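You operate a simulated robot arm through the tools that you are given. There is no shell and no other tool.

The job below is to be done with a simulated robot arm. You get a single attempt, and the scene is never put back.

Task
Light the work, marker and reverse lamps on the wiper board.
Fine: the orange supply knob feeds them; leave the board's other switches as they are; leave the red supply knob.

The check looks at the end state, three seconds after you hand in, the way a careful person would. Anything else that was tipped, shoved, dropped, spilled or broken makes it a failure.

Robot
A 6-joint arm with a two-finger parallel gripper, fixed in place. Base frame: the origin is at the foot of the arm, x ahead of it, y to its left, z up; the work surface is at about z = 740. Units: mm, degrees, N and s.
Its first joint turns from -166.0 to 166.0 degrees. Payload 3.91 kg.
Tool frame: the origin (TCP) lies between the finger pads and is the grasp point; the fingertips stand 30 mm ahead of it; z points along the fingers, y is the line along which they close. The gripper opens to 110 mm. The fingers are 20 mm wide and 10 mm thick; the gripper's body (48 by 112 mm) begins 55 mm behind the TCP.
Orientation is that of the tool frame in the base frame, as a unit quaternion [x, y, z, w]. With the fingers straight down and closing along the base's y, the tool's x points along the base's -x, its y along +y and its z along -z.

Tools
- The arm moves only by the tool apply_moves. Its argument "series" is one flat list of numbers, 6 for each row, row after row: the shift along the base's x, y, z in mm, then the turn, a rotation vector about the base's x, y, z in rad. In form: [x, y, z, wx, wy, wz, x, y, z, wx, wy, wz, ...]. A call has 1 to 20 rows; each row is the pose to reach, as a shift and turn from the pose commanded when the call began. "jaw" is the finger opening in mm, from 0 to 110, set as the call begins (left out, the last holds). Each row takes 0.2 s and may step no farther than 50 mm and 8.6 degrees from the row before; otherwise, or with a gripper value out of range, the whole call is refused. A pose out of reach is approached as far as the arm can. The call stops where the force on the tool passes 40 N (or 10 N more than at its start, if that is more) or the arm is blocked; 0.2 s more then pass. Each finger travels about 108 mm/s and halts on what it meets, pressing with about 31 N; the grip force reading is that of the motor and also rises with nothing between the fingers. The clock runs only during rows and for 0.2 s after the last one: add rows that repeat a pose to give the fingers time. The reply holds the time, the measured pose of the TCP, the force on the tool along the base axes, the opening and the grip force, in the units named above and with some noise, with the torque about the TCP (base axes, N m) and any sound that the robot's microphone picked up, and new pictures: "pictures" is both (left out), scene, wrist or none.
- Cameras (640 x 400 px; columns grow to the right, rows downward): "scene" is fixed at [216.5, -507.8, 1607.2]; the picture's right is [0.42, -0.91, 0.00], its down [-0.62, -0.29, -0.73] and it looks along [0.66, 0.31, -0.69] (base axes); focal length 356 px, centre (320, 200). "wrist" rides on the gripper at [72, 17, -103] in the tool frame; the picture's right is [-0.23, 0.97, 0.00], its down [-0.76, -0.18, -0.62] and it looks along [-0.61, -0.14, 0.78] (tool axes); focal length 222 px, centre (320, 200). There is no depth. A picture from a camera that has moved, and an enlarged one, comes with that camera's place and axes in the base frame and with its lens. The place of the scene camera against the robot may be out by one fixed shift of up to 25 mm in any direction.
- enlarge(camera, box): a new picture of the part [left, top, right, bottom] of that camera's present view, enlarged. It takes no simulated time.
- sign_off(): hands the job in; it is judged then, once.

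Places have to be worked out from the pictures, the camera data and where the tool is seen. Open the gripper and draw the arm clear of the work before you hand the job in, unless the task says otherwise.

The tools are called after ">>>" as name(argument=value, ...) on one line, values as JSON. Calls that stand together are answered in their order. apply_moves: Moves the arm, as the interface text tells. Its arguments: {"type":"object","properties":{"series":{"type":"array","items":{"type":"number"}},"jaw":{"type":"number"},"pictures":{"type":"string","enum":["both","scene","wrist","none"]}},"required":["series"]} The other tools are called the same way: enlarge (camera, box) takes an enlarged picture of a part of a camera's view; sign_off () hands the job in.

At the start:

```text
t: 0.0
position: [576.0, 139.2, 1197.5]
tcp_rot: [0.0, 1.0, 0.001, 0.001]
wrist_force: [0.0, 0.2, -0.4]
wrist_torque: [-0.02, -0.03, 0.0]
grip_width: 109.9
grip_force: 0.0
```

scene: 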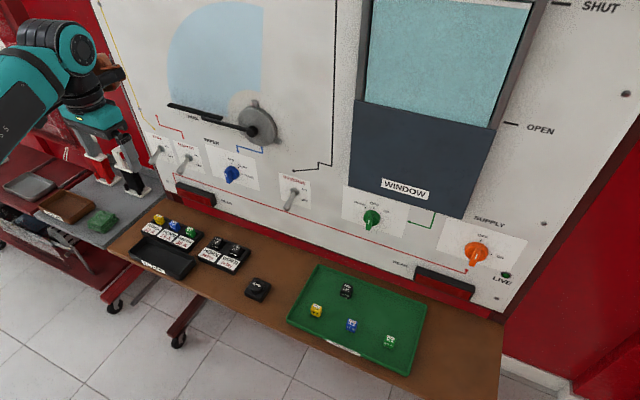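
wrist: 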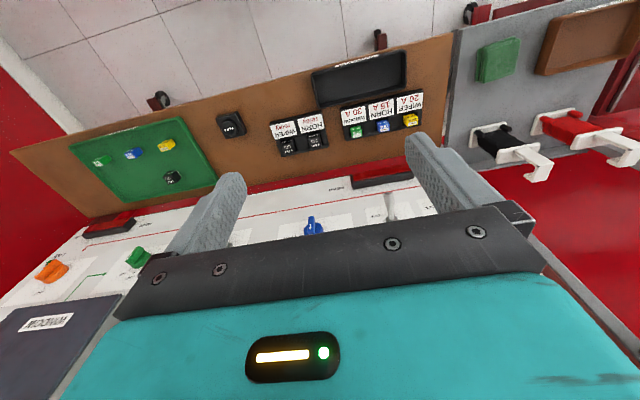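

I'll start by looking closely at the board's parts in the scene and wrist views before moving anything.

>>> enlarge(camera="scene", box=[130, 90, 340, 221])

>>> enlarge(camera="scene", box=[330, 170, 540, 301])

>>> enlarge(camera="scene", box=[110, 190, 290, 302])

>>> enlarge(camera="scene", box=[270, 250, 450, 362])

>>> enlarge(camera="wrist", box=[200, 60, 460, 222])

```text
3.05 times, centred on (235, 156) of scene
camera zoom: at [216.5, -507.8, 1607.2], right [0.42, -0.91, 0.0], down [-0.62, -0.29, -0.73], along [0.66, 0.31, -0.69], focal length 1087 px, centre (579, 336)
```

zoom: 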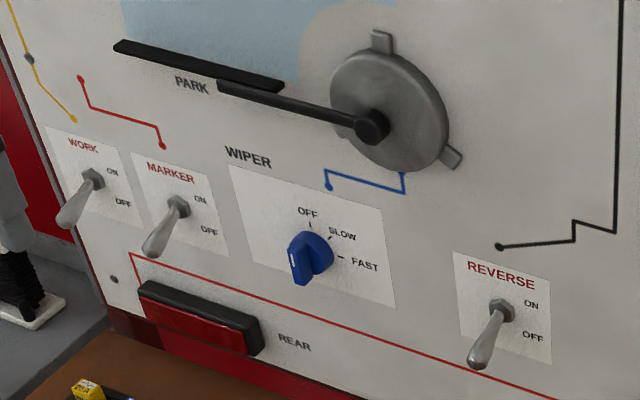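

```text
3.05 times, centred on (435, 236) of scene
camera zoom: at [216.5, -507.8, 1607.2], right [0.42, -0.91, 0.0], down [-0.62, -0.29, -0.73], along [0.66, 0.31, -0.69], focal length 1087 px, centre (-30, 92)
```

zoom: 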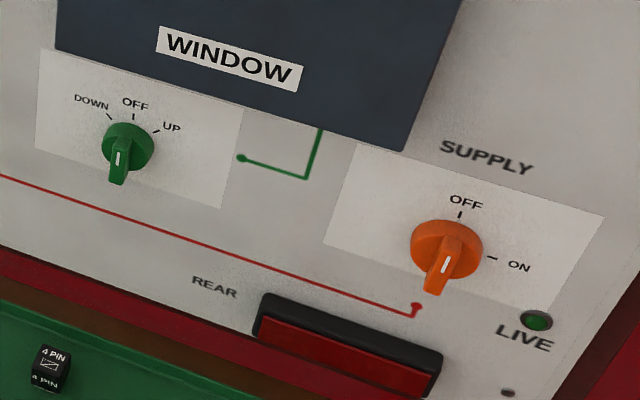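

```text
3.56 times, centred on (200, 246) of scene
camera zoom: at [216.5, -507.8, 1607.2], right [0.42, -0.91, 0.0], down [-0.62, -0.29, -0.73], along [0.66, 0.31, -0.69], focal length 1268 px, centre (747, 36)
```

zoom: 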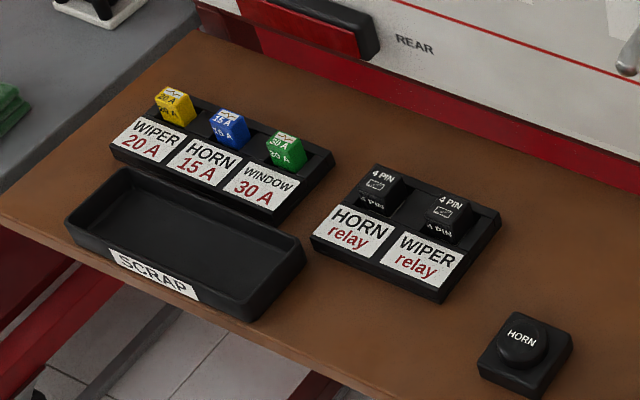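

```text
3.56 times, centred on (360, 306) of scene
camera zoom: at [216.5, -507.8, 1607.2], right [0.42, -0.91, 0.0], down [-0.62, -0.29, -0.73], along [0.66, 0.31, -0.69], focal length 1268 px, centre (178, -177)
```

zoom: 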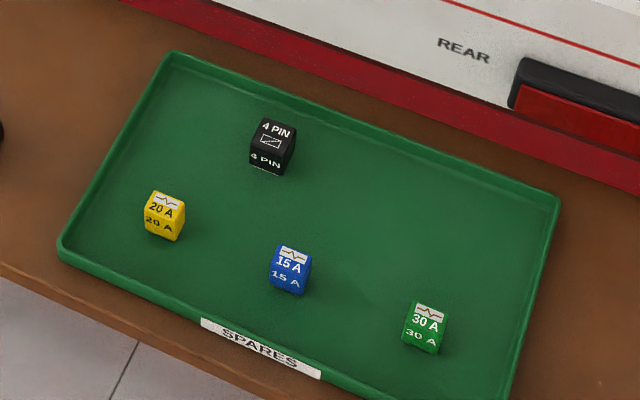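

```text
2.46 times, centred on (330, 141) of wrist
camera zoom: at [503.6, 155.1, 1301.5], right [0.23, 0.97, 0.0], down [0.76, -0.18, 0.62], along [0.61, -0.14, -0.78], focal length 547 px, centre (295, 345)
```

zoom: 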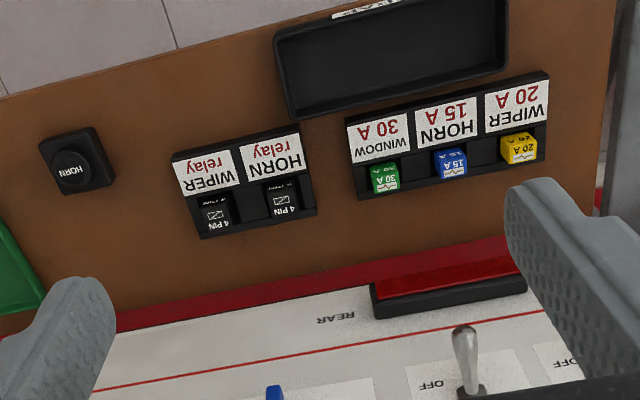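

The three toggles (WORK, MARKER, REVERSE) all appear to hang down at OFF, and the orange knob's bar is vertical at OFF, with the board near x≈840. I'll shift sideways with the wrist camera to survey the panel for triangulation.

>>> apply_moves(series=[0, -50, 0, 0, 0, 0, 0, -100, 0, 0, 0, 0, 0, -150, 0, 0, 0, 0, 0, -200, 0, 0, 0, 0, 0, -250, 0, 0, 0, 0, 0, -300, 0, 0, 0, 0, 0, -300, 0, 0, 0, 0], pictures="both")

```text
t: 1.6
position: [578.7, -162.8, 1198.4]
tcp_rot: [0.0, 1.0, 0.0, 0.0]
wrist_force: [-0.1, 0.4, 0.6]
wrist_torque: [-0.02, 0.0, 0.04]
grip_width: 110.4
grip_force: 0.2
camera wrist: at [506.1, -145.2, 1301.7], right [0.23, 0.97, 0.0], down [0.76, -0.18, 0.62], along [0.61, -0.14, -0.78], focal length 222 px, centre (320, 200)
```

scene: 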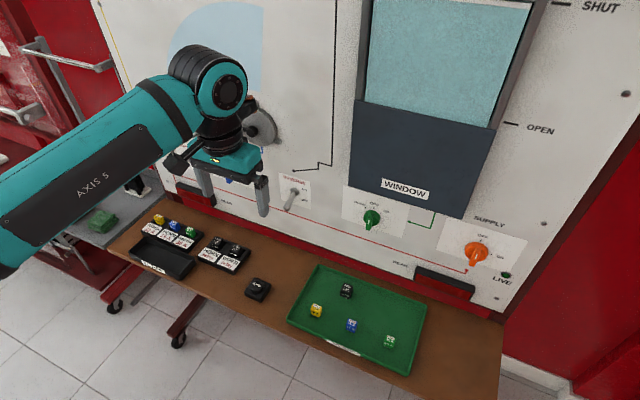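
wrist: 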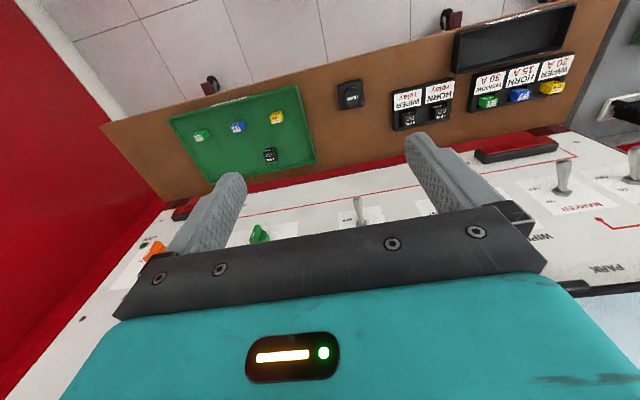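

The wrist view now shows the marker, work and reverse toggles plus the green and orange knobs. I'll zoom in for exact pixel positions.

>>> enlarge(camera="wrist", box=[500, 130, 640, 218])

>>> enlarge(camera="wrist", box=[230, 170, 400, 276])

>>> enlarge(camera="wrist", box=[80, 190, 240, 290])

```text
4.55 times, centred on (570, 174) of wrist
camera zoom: at [506.1, -145.2, 1301.7], right [0.23, 0.97, 0.0], down [0.76, -0.18, 0.62], along [0.61, -0.14, -0.78], focal length 1010 px, centre (-816, 318)
```

zoom: 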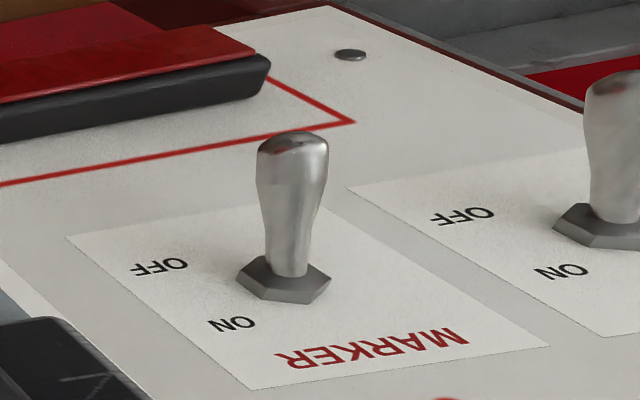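

```text
3.76 times, centred on (315, 223) of wrist
camera zoom: at [506.1, -145.2, 1301.7], right [0.23, 0.97, 0.0], down [0.76, -0.18, 0.62], along [0.61, -0.14, -0.78], focal length 836 px, centre (339, 113)
```

zoom: 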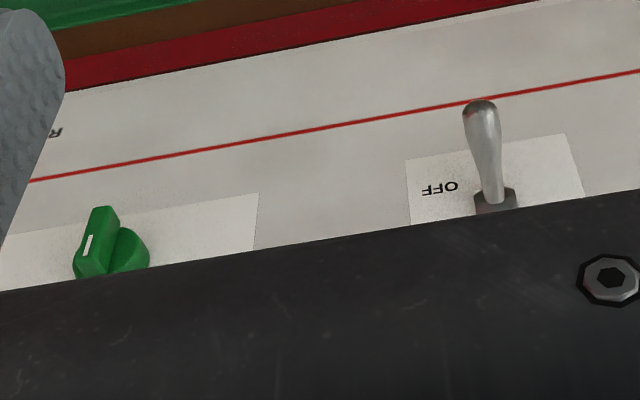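

```text
4.00 times, centred on (160, 240) of wrist
camera zoom: at [506.1, -145.2, 1301.7], right [0.23, 0.97, 0.0], down [0.76, -0.18, 0.62], along [0.61, -0.14, -0.78], focal length 888 px, centre (960, 40)
```

zoom: 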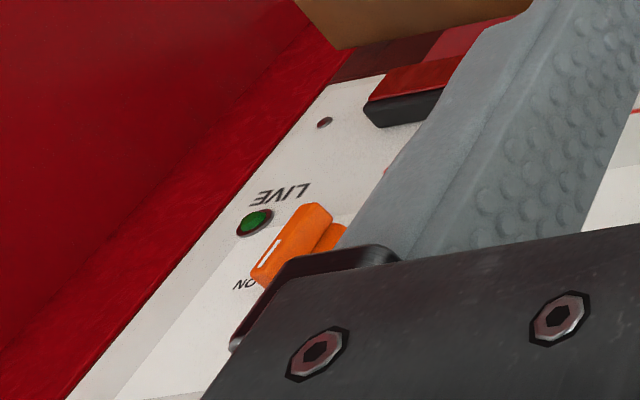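

Marker nut triangulates to about (839, 226, 975) and reverse to about (840, −135, 973), with the scene camera reading about 17 mm low in z. I'll now tilt the tool horizontal (pointing at the board) while staying well back, and close the fingers for pushing.

>>> apply_moves(series=[-5, 2, -20, 0, -0.1428, 0, -10, 5, -40, 0, -0.2856, 0, -15, 8, -60, 0, -0.4284, 0, -20, 10, -80, 0, -0.5712, 0, -25, 13, -100, 0, -0.714, 0, -25, 15, -120, 0, -0.8568, 0, -25, 18, -140, 0, -0.9996, 0, -25, 20, -160, 0, -1.1424, 0, -25, 23, -180, 0, -1.2852, 0, -25, 25, -200, 0, -1.428, 0, -25, 28, -220, 0, -1.5708, 0, -25, 28, -220, 0, -1.5708, 0], jaw=0, pictures="both")

```text
t: 4.2
position: [547.7, -134.7, 977.0]
tcp_rot: [0.0, 0.706, 0.0, 0.708]
wrist_force: [0.3, 0.2, 0.3]
wrist_torque: [-0.05, 0.03, -0.01]
grip_width: 0.1
grip_force: 30.8
camera wrist: at [445.1, -118.1, 904.6], right [0.0, 0.97, 0.23], down [-0.62, -0.18, 0.76], along [0.78, -0.14, 0.61], focal length 222 px, centre (320, 200)
```

scene: 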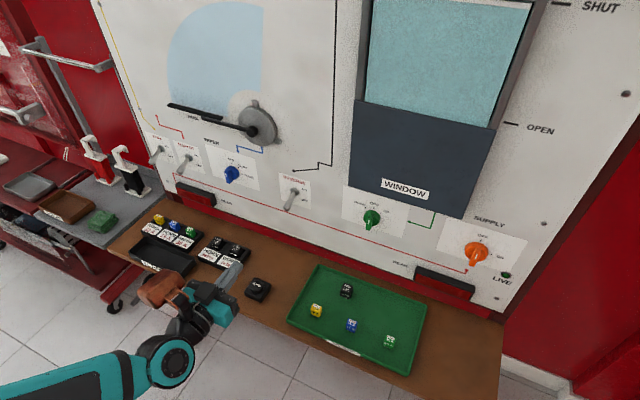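
wrist: 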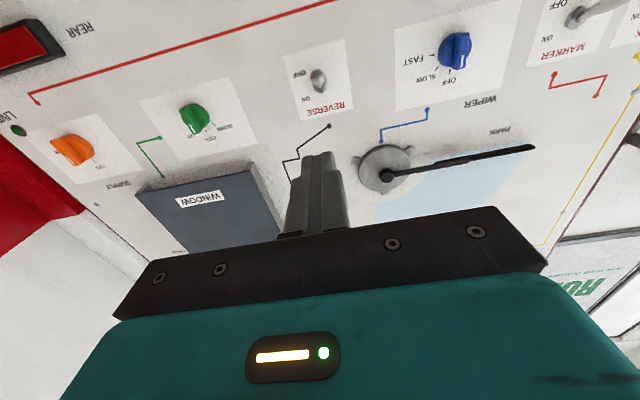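

The view from below is clear; I'll zoom in on the toggles and knobs to fix their locations and current states.

>>> enlarge(camera="wrist", box=[260, 30, 380, 105])

>>> enlarge(camera="wrist", box=[0, 90, 160, 190])

>>> enlarge(camera="wrist", box=[500, 0, 640, 88])

```text
5.33 times, centred on (320, 68) of wrist
camera zoom: at [445.1, -118.1, 904.6], right [0.0, 0.97, 0.23], down [-0.62, -0.18, 0.76], along [0.78, -0.14, 0.61], focal length 1185 px, centre (320, 907)
```

zoom: 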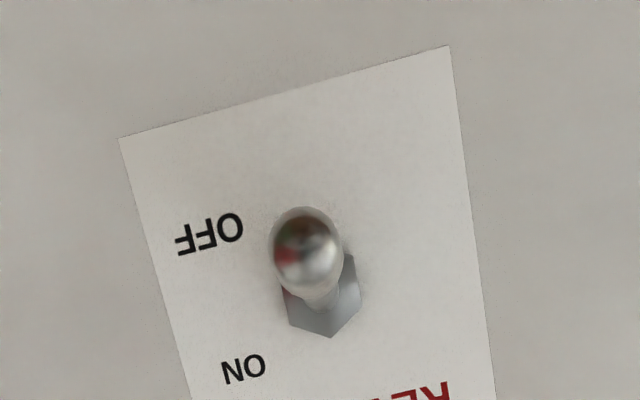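

```text
4.00 times, centred on (80, 140) of wrist
camera zoom: at [445.1, -118.1, 904.6], right [0.0, 0.97, 0.23], down [-0.62, -0.18, 0.76], along [0.78, -0.14, 0.61], focal length 888 px, centre (1280, 440)
```

zoom: 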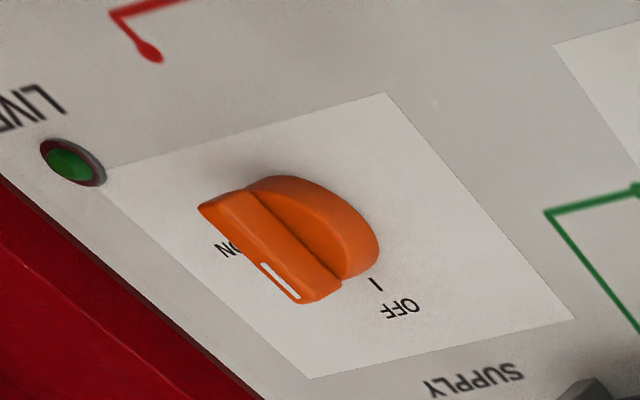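

```text
4.55 times, centred on (570, 44) of wrist
camera zoom: at [445.1, -118.1, 904.6], right [0.0, 0.97, 0.23], down [-0.62, -0.18, 0.76], along [0.78, -0.14, 0.61], focal length 1010 px, centre (-816, 909)
```

zoom: 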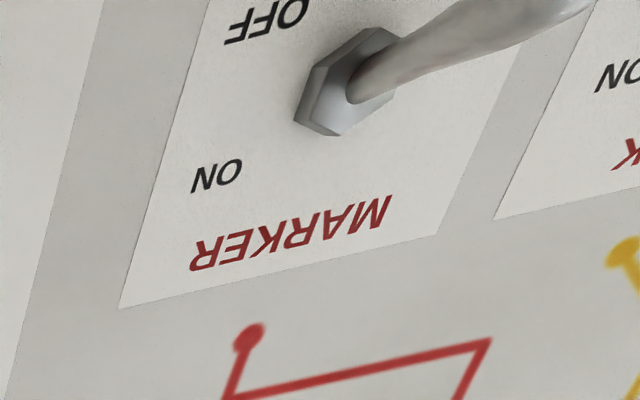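

Reverse lever: nut near (832, −134, 981), tip near (785, −134, 962), i.e. down at OFF. I'll drop below the lever height, advance with closed fingers until just under the lever, and check.

>>> apply_moves(series=[0, 0, -25, 0, 0, 0, 0, 0, -50, 0, 0, 0, 45, 0, -50, 0, 0, 0, 90, 0, -50, 0, 0, 0, 135, 0, -50, 0, 0, 0, 180, 0, -50, 0, 0, 0, 205, 0, -50, 0, 0, 0, 225, 0, -50, 0, 0, 0, 225, 0, -50, 0, 0, 0], jaw=0, pictures="both")

```text
t: 6.2
position: [776.3, -136.6, 927.5]
tcp_rot: [0.0, 0.706, 0.0, 0.708]
wrist_force: [0.2, 0.7, -0.3]
wrist_torque: [-0.01, -0.05, -0.01]
grip_width: 0.2
grip_force: 30.9
camera wrist: at [672.1, -119.7, 855.8], right [0.0, 0.97, 0.23], down [-0.62, -0.18, 0.76], along [0.78, -0.14, 0.61], focal length 222 px, centre (320, 200)
```

scene: 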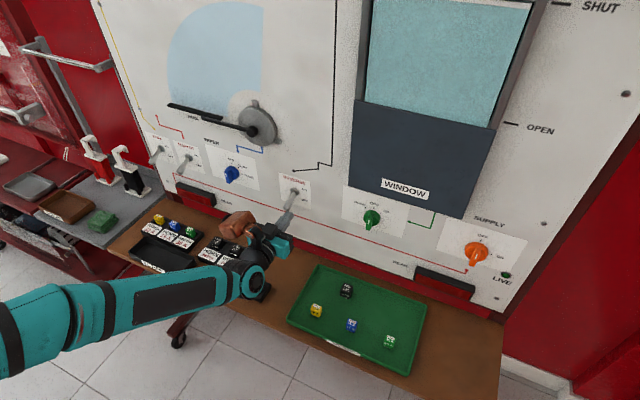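
wrist: 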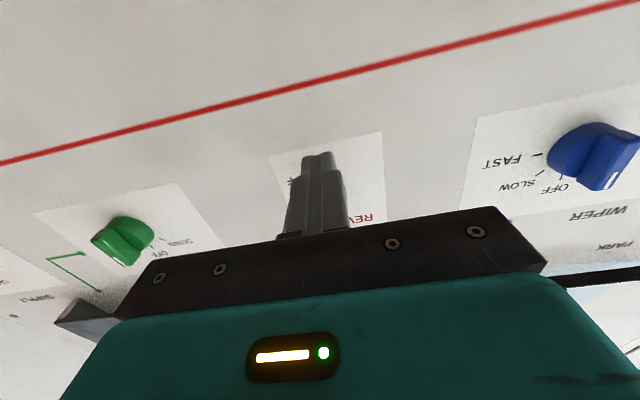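

Fingers are under the lever with no contact yet. I'll raise slowly by 50 mm to push the reverse lever up past centre.

>>> apply_moves(series=[0, 0, 8, 0, 0, 0, 0, 0, 16, 0, 0, 0, 0, 0, 22, 0, 0, 0, 0, 0, 28, 0, 0, 0, 0, 0, 34, 0, 0, 0, 0, 0, 40, 0, 0, 0, 0, 0, 46, 0, 0, 0, 0, 0, 52, 0, 0, 0, 0, 0, 52, 0, 0, 0], pictures="both")

```text
t: 8.2
position: [775.9, -135.1, 973.9]
tcp_rot: [0.0, 0.71, 0.002, 0.704]
wrist_force: [-4.0, -0.5, -7.0]
wrist_torque: [0.02, 0.17, 0.01]
grip_width: 0.1
grip_force: 31.6
stopped in row 9: the force on the tool passed its limit at 42 N (the readings are from after the stop); the commanded pose is now the measured one
camera wrist: at [671.8, -117.2, 902.4], right [0.0, 0.97, 0.23], down [-0.62, -0.18, 0.77], along [0.79, -0.14, 0.6], focal length 222 px, centre (320, 200)
```

scene: 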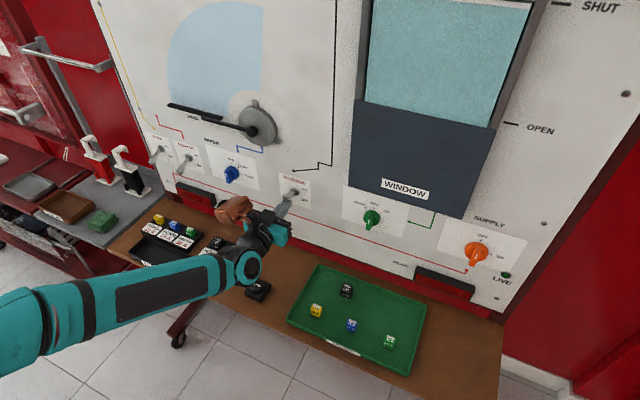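
wrist: 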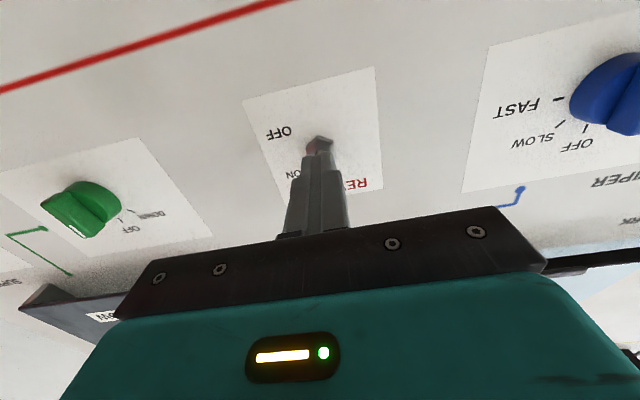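

The move stopped at 42 N with the fingers at z≈974. I'll zoom in to see whether the lever has flipped.

>>> enlarge(camera="scene", box=[250, 160, 340, 216])

>>> enlarge(camera="wrist", box=[240, 60, 400, 160])

```text
7.11 times, centred on (295, 188) of scene
camera zoom: at [216.5, -507.8, 1607.2], right [0.42, -0.91, 0.0], down [-0.62, -0.29, -0.73], along [0.66, 0.31, -0.69], focal length 2535 px, centre (498, 285)
```

zoom: 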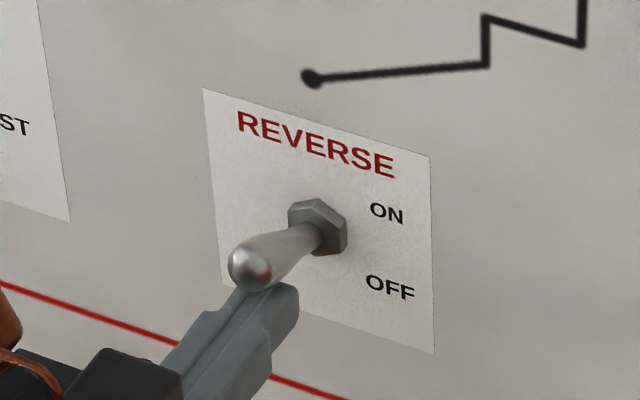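

```text
4.00 times, centred on (320, 110) of wrist
camera zoom: at [671.8, -117.2, 902.4], right [0.0, 0.97, 0.23], down [-0.62, -0.18, 0.77], along [0.79, -0.14, 0.6], focal length 888 px, centre (320, 560)
```

zoom: 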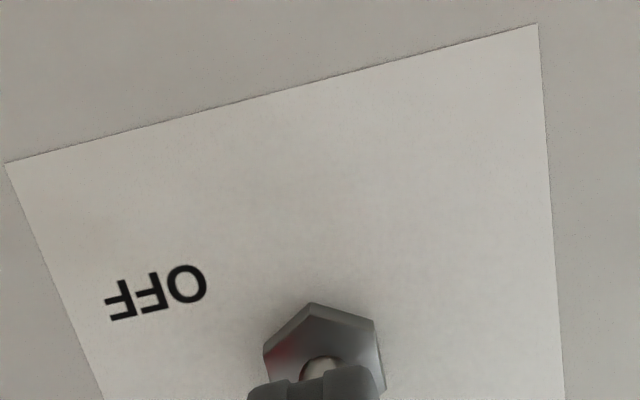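

The reverse lever now sits up at ON against its stop. I'll lower off it, retreat, and move across to look at the marker and work toggles.

>>> apply_moves(series=[0, 0, -10, 0, 0, 0, 0, 0, -30, 0, 0, 0, -45, 0, -35, 0, 0, 0, -90, 0, -35, 0, 0, 0, -125, 0, -35, 0, 0, 0, -125, 45, -35, 0, 0, 0, -125, 90, -35, 0, 0, 0, -125, 135, -35, 0, 0, 0, -125, 180, -35, 0, 0, 0, -125, 225, -35, 0, 0, 0, -125, 270, -35, 0, 0, 0, -125, 315, -35, 0, 0, 0, -125, 360, -35, 0, 0, 0, -125, 360, -35, 0, 0, 0], pictures="both")

```text
t: 11.2
position: [647.8, -43.0, 939.2]
tcp_rot: [-0.012, 0.712, 0.013, 0.702]
wrist_force: [-0.2, 0.0, 0.1]
wrist_torque: [0.0, 0.0, 0.0]
grip_width: 0.1
grip_force: 31.1
out of reach, approached as far as the arm can: row 7, 8, 9, 10, 11, 12, 13, 14
camera wrist: at [542.0, -29.4, 868.3], right [-0.03, 0.97, 0.23], down [-0.6, -0.2, 0.77], along [0.8, -0.11, 0.59], focal length 222 px, centre (320, 200)
```

scene: 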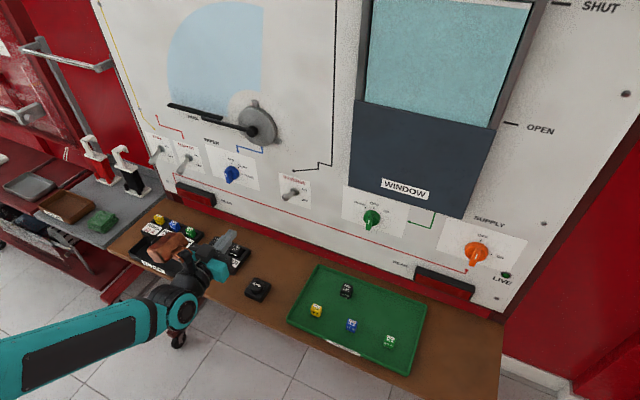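
wrist: 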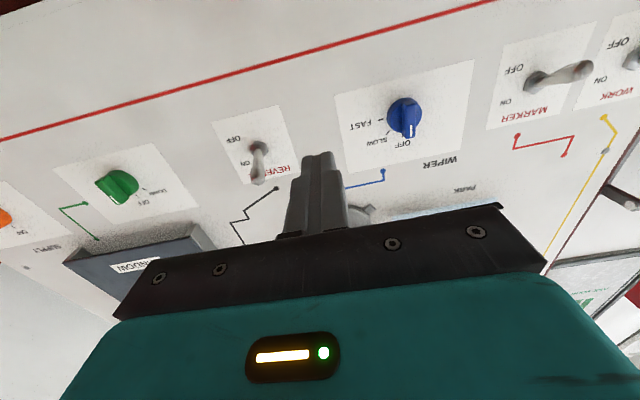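

The reverse lever is up at ON. The arm hit a wrist limit at y≈−43 in this wrist configuration (the tool yawed about 2°), so I'll test with a small move back to −y to learn what the commanded pose now is.

>>> apply_moves(series=[0, -45, 0, 0, 0, 0, 0, -45, 0, 0, 0, 0], pictures="none")

```text
t: 11.8
position: [642.0, -90.1, 938.2]
tcp_rot: [0.0, 0.71, 0.001, 0.704]
wrist_force: [-0.4, -0.8, -0.8]
wrist_torque: [-0.01, -0.04, 0.0]
grip_width: 0.0
grip_force: 31.0
```

The commanded pose follows the measured one, and the tool is level again. The wrist roll joint seems near its limit here, so I'll undo the tilt along the same path, and later tilt again on the +y side for the marker and work toggles.

>>> apply_moves(series=[-45, -22, 18, 0, 0, 0, -94, -45, 39, 0, 0, 0, -94, -45, 39, 0, 0, 0, -94, -48, 59, 0, 0.142, 0, -94, -50, 79, 0, 0.284, 0, -94, -53, 99, 0, 0.426, 0, -94, -55, 119, 0, 0.568, 0, -94, -58, 139, 0, 0.71, 0, -94, -60, 159, 0, 0.852, 0, -89, -63, 179, 0, 0.994, 0, -84, -65, 199, 0, 1.136, 0, -79, -68, 219, 0, 1.278, 0, -74, -70, 239, 0, 1.42, 0, -69, -73, 259, 0, 1.5626, 0, -69, -73, 259, 0, 1.5626, 0], pictures="scene")

```text
refused: row 1 steps farther than a row can; nothing moved
```

The first step was slightly over 50 mm; I'll shorten it and resend the same path.

>>> apply_moves(series=[-36, -18, 15, 0, 0, 0, -72, -36, 30, 0, 0, 0, -94, -45, 39, 0, 0, 0, -94, -48, 59, 0, 0.142, 0, -94, -50, 79, 0, 0.284, 0, -94, -53, 99, 0, 0.426, 0, -94, -55, 119, 0, 0.568, 0, -94, -58, 139, 0, 0.71, 0, -94, -60, 159, 0, 0.852, 0, -89, -63, 179, 0, 0.994, 0, -84, -65, 199, 0, 1.136, 0, -79, -68, 219, 0, 1.278, 0, -74, -70, 239, 0, 1.42, 0, -69, -73, 259, 0, 1.5626, 0, -69, -73, 259, 0, 1.5626, 0], pictures="scene")

```text
t: 14.9
position: [565.8, -163.3, 1198.6]
tcp_rot: [0.0, 1.0, 0.0, 0.0]
wrist_force: [0.1, 0.3, 0.2]
wrist_torque: [-0.04, 0.02, -0.02]
grip_width: 0.0
grip_force: 31.3
```

scene: 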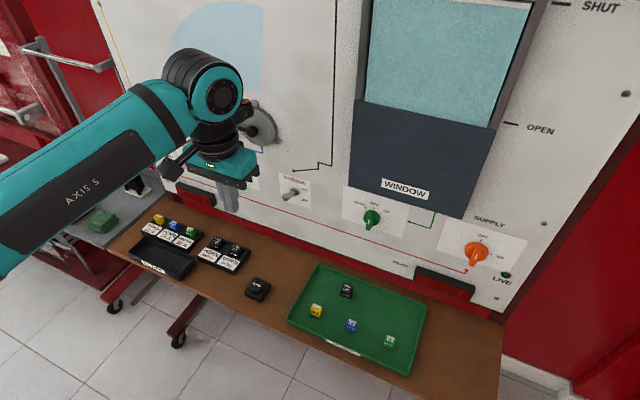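

Tool is pointing down again with no contact. I'll traverse to y≈+240 at this safe height.

>>> apply_moves(series=[0, 48, 0, 0, 0, 0, 0, 96, 0, 0, 0, 0, 0, 144, 0, 0, 0, 0, 0, 192, 0, 0, 0, 0, 0, 240, 0, 0, 0, 0, 0, 288, 0, 0, 0, 0, 0, 336, 0, 0, 0, 0, 0, 384, 0, 0, 0, 0, 0, 403, 0, 0, 0, 0, 0, 403, 0, 0, 0, 0], pictures="both")

```text
t: 17.1
position: [565.6, 240.1, 1198.3]
tcp_rot: [0.0, 1.0, 0.0, 0.002]
wrist_force: [-1.6, -0.2, -0.3]
wrist_torque: [-0.05, -0.01, -0.01]
grip_width: 0.2
grip_force: 30.8
camera wrist: at [492.5, 257.1, 1302.3], right [0.23, 0.97, 0.0], down [0.76, -0.18, 0.62], along [0.61, -0.14, -0.78], focal length 222 px, centre (320, 200)
```

scene: 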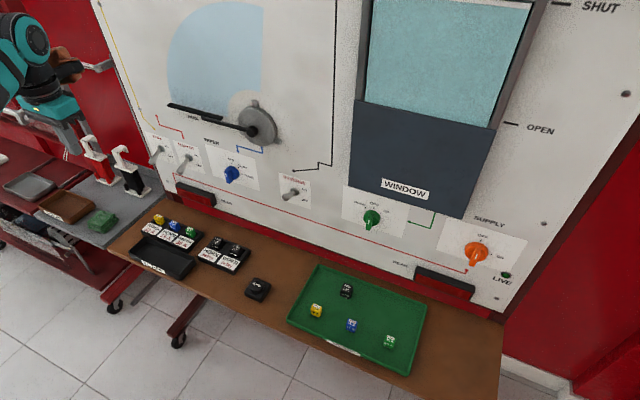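
wrist: 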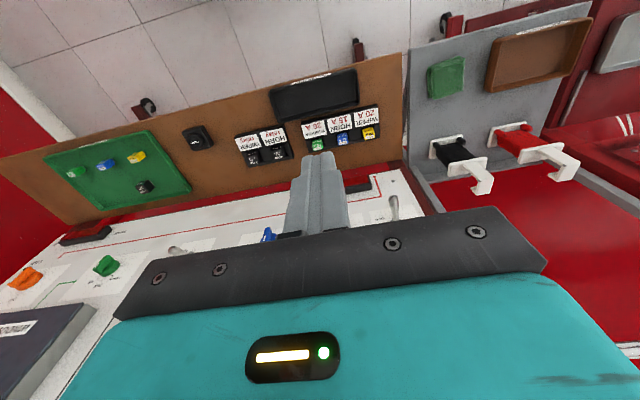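

Both MARKER and WORK are nearby here. I'll tilt the tool horizontal on this side, lowering as before.

>>> apply_moves(series=[0, 2, -20, 0, -0.1428, 0, 0, 5, -40, 0, -0.2856, 0, 0, 8, -60, 0, -0.4284, 0, 0, 10, -80, 0, -0.5712, 0, 0, 13, -100, 0, -0.714, 0, 0, 15, -120, 0, -0.8568, 0, 0, 18, -140, 0, -0.9996, 0, 0, 20, -160, 0, -1.1424, 0, 0, 23, -180, 0, -1.2852, 0, 0, 25, -200, 0, -1.428, 0, 0, 28, -220, 0, -1.5708, 0, 0, 28, -220, 0, -1.5708, 0], pictures="both")

```text
t: 19.8
position: [567.7, 268.1, 977.5]
tcp_rot: [0.001, 0.706, 0.001, 0.708]
wrist_force: [0.1, -1.2, -0.2]
wrist_torque: [-0.01, -0.02, 0.0]
grip_width: 0.2
grip_force: 30.8
camera wrist: at [464.1, 285.0, 905.4], right [0.0, 0.97, 0.23], down [-0.62, -0.18, 0.76], along [0.78, -0.14, 0.61], focal length 222 px, centre (320, 200)
```

scene: 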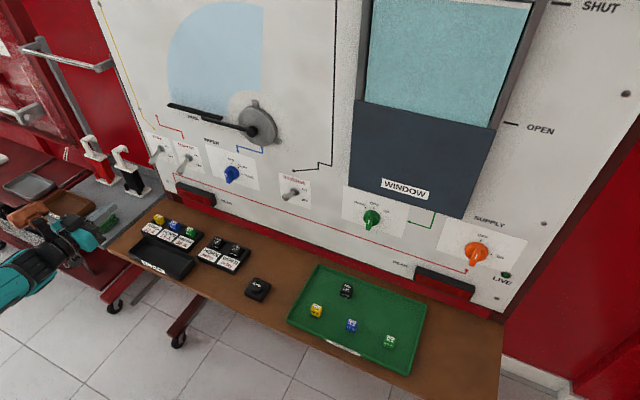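
wrist: 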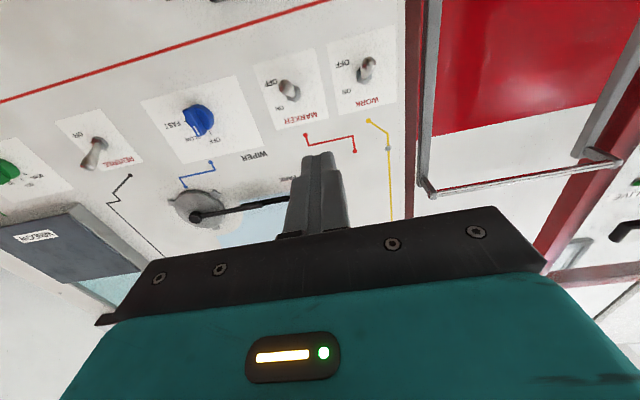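

The tilt worked. I'll zoom on the marker and work levers to locate them precisely.

>>> enlarge(camera="wrist", box=[240, 40, 400, 140])

>>> enlarge(camera="scene", box=[130, 120, 220, 176])

>>> enlarge(camera="scene", box=[250, 160, 340, 216])

```text
4.00 times, centred on (320, 90) of wrist
camera zoom: at [464.1, 285.0, 905.4], right [0.0, 0.97, 0.23], down [-0.62, -0.18, 0.76], along [0.78, -0.14, 0.61], focal length 888 px, centre (320, 640)
```

zoom: 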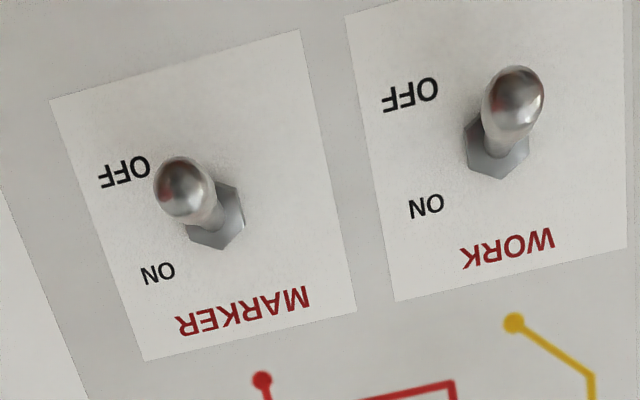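

```text
7.11 times, centred on (175, 148) of scene
camera zoom: at [216.5, -507.8, 1607.2], right [0.42, -0.91, 0.0], down [-0.62, -0.29, -0.73], along [0.66, 0.31, -0.69], focal length 2535 px, centre (1351, 570)
```

zoom: 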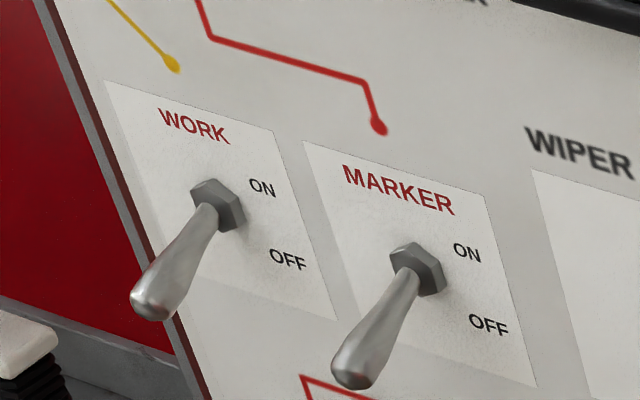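

```text
7.11 times, centred on (295, 188) of scene
camera zoom: at [216.5, -507.8, 1607.2], right [0.42, -0.91, 0.0], down [-0.62, -0.29, -0.73], along [0.66, 0.31, -0.69], focal length 2535 px, centre (498, 285)
```

zoom: 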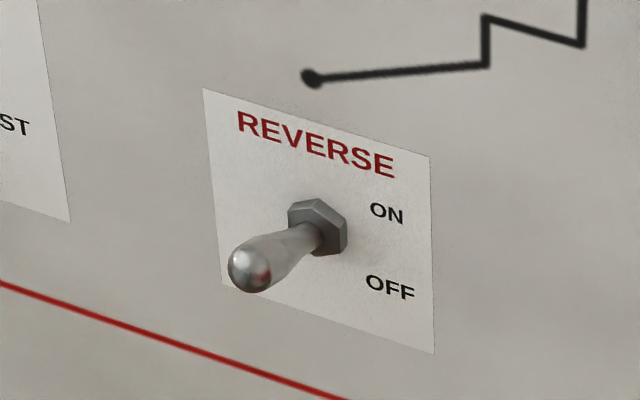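

Marker lever is at y≈227 and work lever at y≈336, both at the same height as reverse. I'll go under the marker lever with the same offsets.

>>> apply_moves(series=[0, -20, -25, 0, 0, 0, 0, -41, -49, 0, 0, 0, 45, -41, -49, 0, 0, 0, 90, -41, -49, 0, 0, 0, 135, -41, -49, 0, 0, 0, 175, -41, -49, 0, 0, 0, 195, -41, -49, 0, 0, 0, 209, -41, -49, 0, 0, 0, 209, -41, -49, 0, 0, 0], pictures="both")

```text
t: 21.8
position: [774.9, 226.5, 928.5]
tcp_rot: [0.001, 0.707, 0.0, 0.708]
wrist_force: [-0.2, 0.5, 0.4]
wrist_torque: [0.05, 0.0, -0.02]
grip_width: 0.2
grip_force: 31.2
camera wrist: at [671.6, 243.5, 856.9], right [0.0, 0.97, 0.23], down [-0.62, -0.18, 0.76], along [0.78, -0.14, 0.61], focal length 222 px, centre (320, 200)
```

scene: 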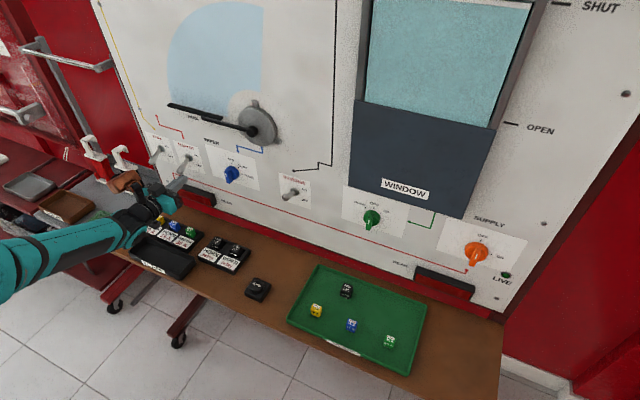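
wrist: 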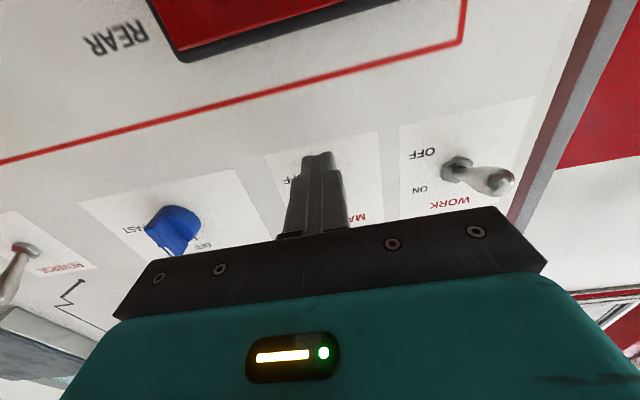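

Under the marker lever, aligned (y=226.5). Raising to flip it.

>>> apply_moves(series=[0, 0, 8, 0, 0, 0, 0, 0, 16, 0, 0, 0, 0, 0, 22, 0, 0, 0, 0, 0, 28, 0, 0, 0, 0, 0, 34, 0, 0, 0, 0, 0, 40, 0, 0, 0, 0, 0, 45, 0, 0, 0, 0, 0, 48, 0, 0, 0, 0, 0, 48, 0, 0, 0], pictures="both")

>>> enlarge(camera="scene", box=[80, 110, 224, 200])

```text
t: 23.8
position: [776.2, 223.5, 974.7]
tcp_rot: [0.0, 0.709, 0.001, 0.706]
wrist_force: [-15.9, -8.6, -27.8]
wrist_torque: [0.11, 0.69, -0.25]
grip_width: 0.0
grip_force: 30.7
camera wrist: at [671.5, 241.9, 902.3], right [0.0, 0.97, 0.23], down [-0.62, -0.18, 0.76], along [0.78, -0.14, 0.6], focal length 222 px, centre (320, 200)
```

scene: 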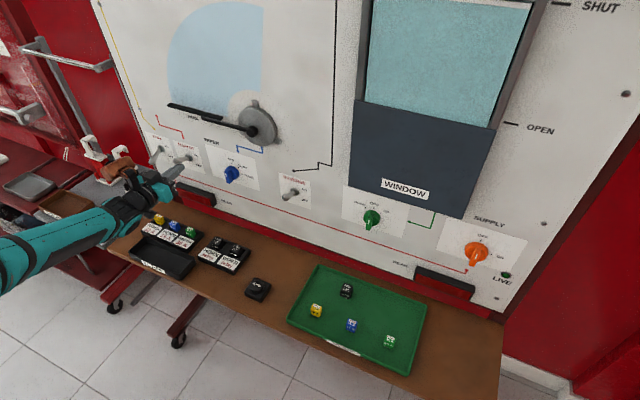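
wrist: 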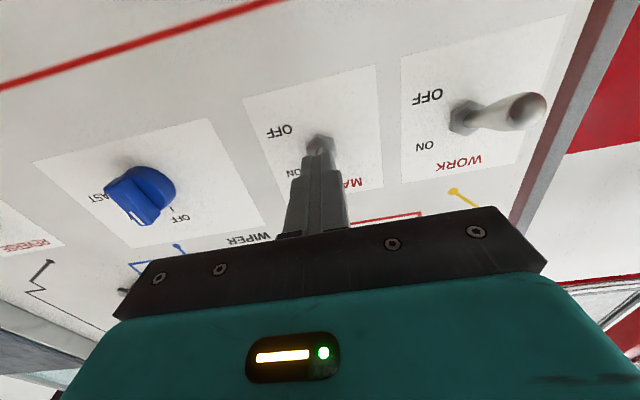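

```text
4.44 times, centred on (152, 155) of scene
camera zoom: at [216.5, -507.8, 1607.2], right [0.42, -0.91, 0.0], down [-0.62, -0.29, -0.73], along [0.66, 0.31, -0.69], focal length 1585 px, centre (1067, 400)
```

zoom: 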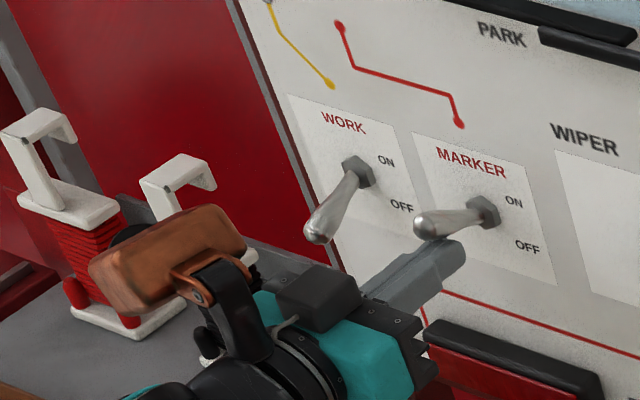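

Marker is up at ON. The brown pack sits above the gripper, well clear of the cart handles (near y≈520). I'll lower off, back out, shift to the work lever (y≈336) and come in beneath it.

>>> apply_moves(series=[0, 0, -12, 0, 0, 0, 0, 0, -30, 0, 0, 0, 0, 0, -48, 0, 0, 0, -45, 0, -48, 0, 0, 0, -60, 0, -48, 0, 0, 0, -60, 45, -48, 0, 0, 0, -60, 90, -48, 0, 0, 0, -60, 109.5, -48, 0, 0, 0, -30, 109.5, -48, 0, 0, 0, 0, 109.5, -48, 0, 0, 0, 0, 109.5, -48, 0, 0, 0], pictures="both")

```text
t: 26.1
position: [775.6, 332.9, 929.5]
tcp_rot: [0.0, 0.707, 0.0, 0.707]
wrist_force: [0.9, 0.2, 0.0]
wrist_torque: [-0.03, 0.06, 0.02]
grip_width: 0.1
grip_force: 31.0
camera wrist: at [672.0, 350.2, 856.8], right [0.0, 0.97, 0.23], down [-0.62, -0.18, 0.76], along [0.78, -0.14, 0.61], focal length 222 px, centre (320, 200)
```

scene: 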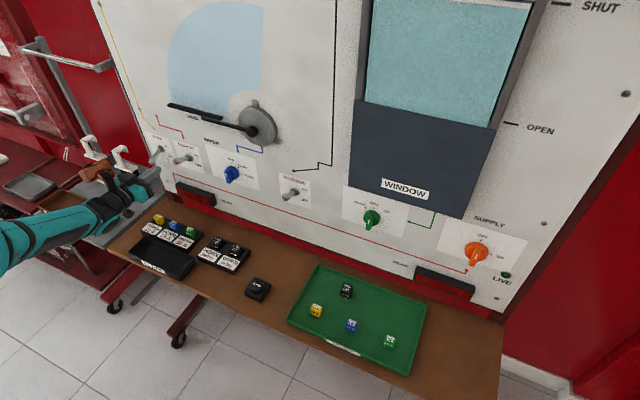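
wrist: 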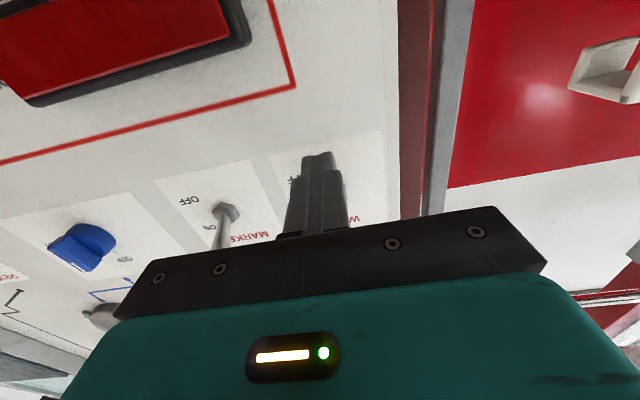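

Positioned under the work lever (y≈333 vs. lever ≈336). Raising with a 2 mm y correction to flip it.

>>> apply_moves(series=[0, 2, 6, 0, 0, 0, 0, 2, 16, 0, 0, 0, 0, 2, 22, 0, 0, 0, 0, 2, 28, 0, 0, 0, 0, 2, 34, 0, 0, 0, 0, 2, 40, 0, 0, 0, 0, 2, 45, 0, 0, 0, 0, 2, 47, 0, 0, 0, 0, 2, 47, 0, 0, 0], pictures="both")

>>> enlarge(camera="scene", box=[80, 110, 224, 200])

```text
t: 28.1
position: [775.5, 335.3, 973.0]
tcp_rot: [-0.001, 0.708, 0.001, 0.706]
wrist_force: [-16.3, -6.1, -35.1]
wrist_torque: [0.05, 0.89, -0.35]
grip_width: 0.0
grip_force: 31.4
camera wrist: at [671.9, 353.2, 902.3], right [0.0, 0.97, 0.23], down [-0.62, -0.18, 0.76], along [0.78, -0.14, 0.6], focal length 222 px, centre (320, 200)
```

scene: 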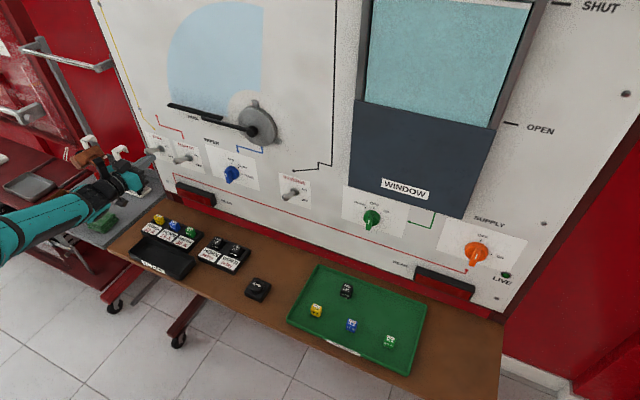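
wrist: 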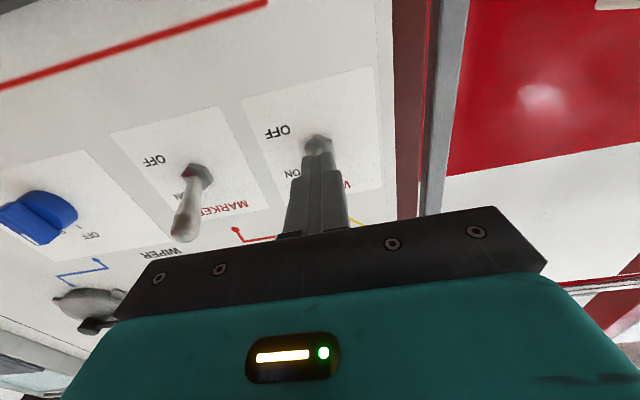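

```text
4.44 times, centred on (152, 155) of scene
camera zoom: at [216.5, -507.8, 1607.2], right [0.42, -0.91, 0.0], down [-0.62, -0.29, -0.73], along [0.66, 0.31, -0.69], focal length 1585 px, centre (1067, 400)
```

zoom: 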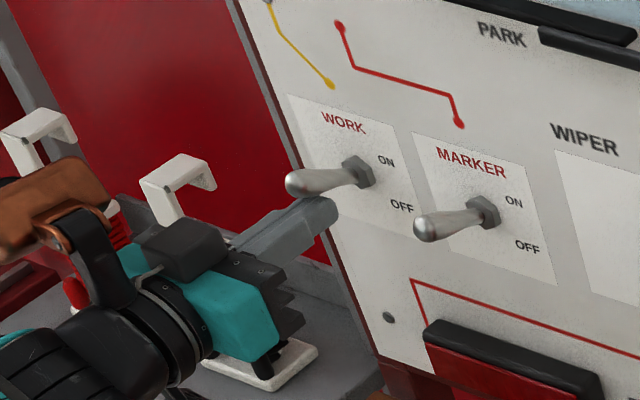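

All three toggles are at ON. Now I'll lower off the lever, retreat, and untilt the tool to vertical on this side.

>>> apply_moves(series=[0, 0, -15, 0, 0, 0, 0, 0, -40, 0, 0, 0, -45, 0, -40, 0, 0, 0, -90, 0, -40, 0, 0, 0, -135, 0, -40, 0, 0, 0, -175, -15, -30, 0, 0, 0, -208, -40, -10, 0, 0, 0, -208, -67, 0, 0, 0, 0, -208, -70, 20, 0, 0.1428, 0, -208, -72, 40, 0, 0.2856, 0, -208, -75, 60, 0, 0.4284, 0, -208, -77, 80, 0, 0.5712, 0, -208, -80, 100, 0, 0.714, 0, -208, -82, 120, 0, 0.8568, 0, -208, -85, 140, 0, 0.9996, 0, -208, -87, 160, 0, 1.1424, 0, -208, -90, 180, 0, 1.2852, 0, -208, -92, 200, 0, 1.428, 0, -208, -95, 220, 0, 1.5708, 0, -208, -95, 220, 0, 1.5708, 0], pictures="both")

```text
t: 32.4
position: [566.4, 239.2, 1197.8]
tcp_rot: [0.001, 1.0, 0.0, 0.0]
wrist_force: [-0.1, 0.4, -0.1]
wrist_torque: [0.0, -0.01, -0.03]
grip_width: 0.0
grip_force: 31.1
camera wrist: at [493.3, 258.1, 1302.1], right [0.23, 0.97, 0.0], down [0.76, -0.18, 0.62], along [0.61, -0.14, -0.78], focal length 222 px, centre (320, 200)
```

scene: 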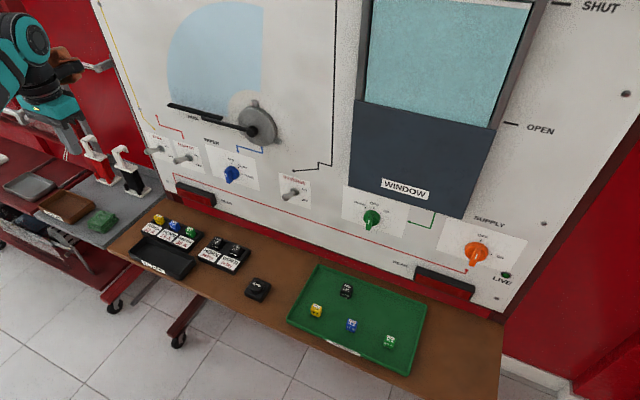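
wrist: 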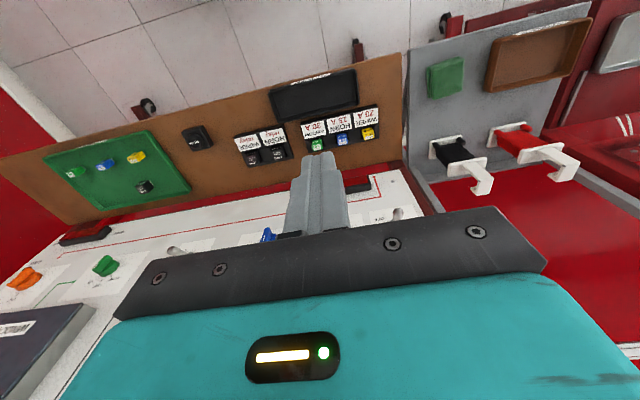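

Back to vertical. I'll traverse to y≈−330 at the safe height.

>>> apply_moves(series=[0, -48, 0, 0, 0, 0, 0, -96, 0, 0, 0, 0, 0, -144, 0, 0, 0, 0, 0, -192, 0, 0, 0, 0, 0, -240, 0, 0, 0, 0, 0, -288, 0, 0, 0, 0, 0, -336, 0, 0, 0, 0, 0, -384, 0, 0, 0, 0, 0, -432, 0, 0, 0, 0, 0, -480, 0, 0, 0, 0, 0, -528, 0, 0, 0, 0, 0, -570, 0, 0, 0, 0, 0, -570, 0, 0, 0, 0], pictures="scene")

```text
t: 35.1
position: [569.6, -329.6, 1199.4]
tcp_rot: [0.0, 1.0, 0.0, 0.001]
wrist_force: [-0.5, -1.0, 0.1]
wrist_torque: [0.03, 0.04, -0.04]
grip_width: 0.0
grip_force: 31.3
```

scene: 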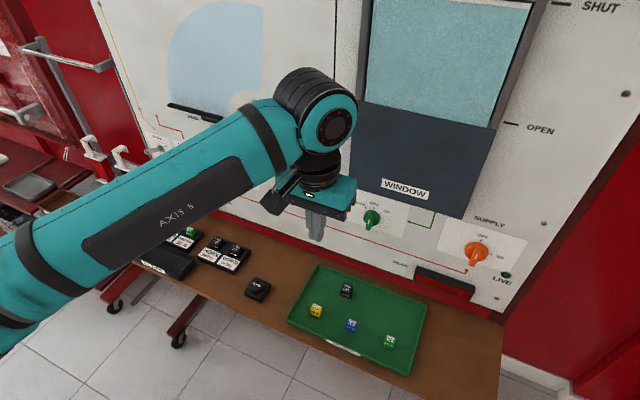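

Clear of everything. Now tilting the tool horizontal here and opening the fingers partly for the knob.

>>> apply_moves(series=[0, -5, -20, 0, -0.1428, 0, 0, -10, -40, 0, -0.2856, 0, 0, -15, -60, 0, -0.4284, 0, 0, -20, -80, 0, -0.5712, 0, 0, -25, -100, 0, -0.714, 0, 0, -30, -120, 0, -0.8568, 0, 0, -35, -140, 0, -0.9996, 0, 0, -40, -160, 0, -1.1424, 0, 0, -45, -180, 0, -1.2852, 0, 0, -50, -200, 0, -1.428, 0, 0, -55, -220, 0, -1.5708, 0, 0, -55, -220, 0, -1.5708, 0], jaw=60, pictures="both")

```text
t: 37.8
position: [566.9, -384.0, 977.0]
tcp_rot: [-0.001, 0.707, 0.0, 0.707]
wrist_force: [0.2, 0.4, -0.4]
wrist_torque: [-0.02, 0.02, 0.01]
grip_width: 59.8
grip_force: 0.1
camera wrist: at [463.2, -366.8, 904.2], right [0.0, 0.97, 0.23], down [-0.62, -0.18, 0.76], along [0.78, -0.14, 0.61], focal length 222 px, centre (320, 200)
```

scene: 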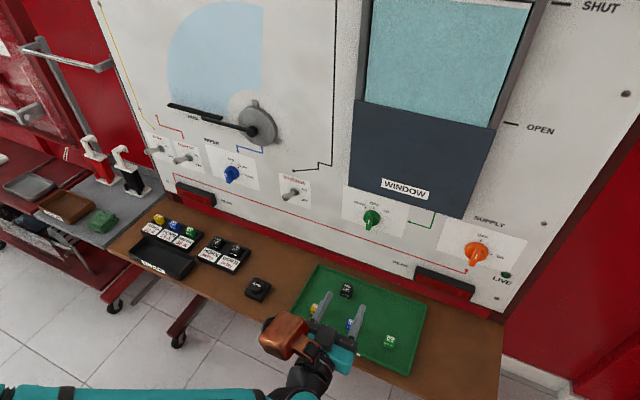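
wrist: 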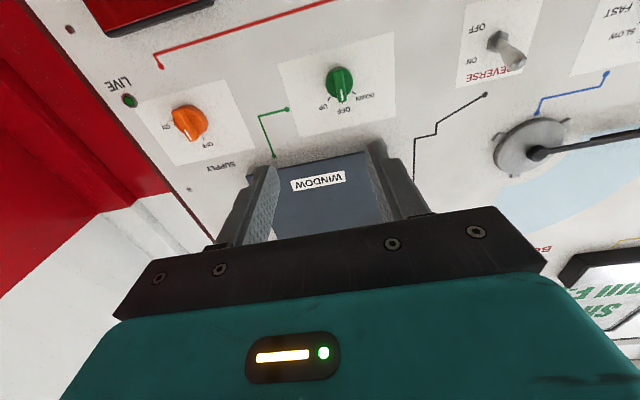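

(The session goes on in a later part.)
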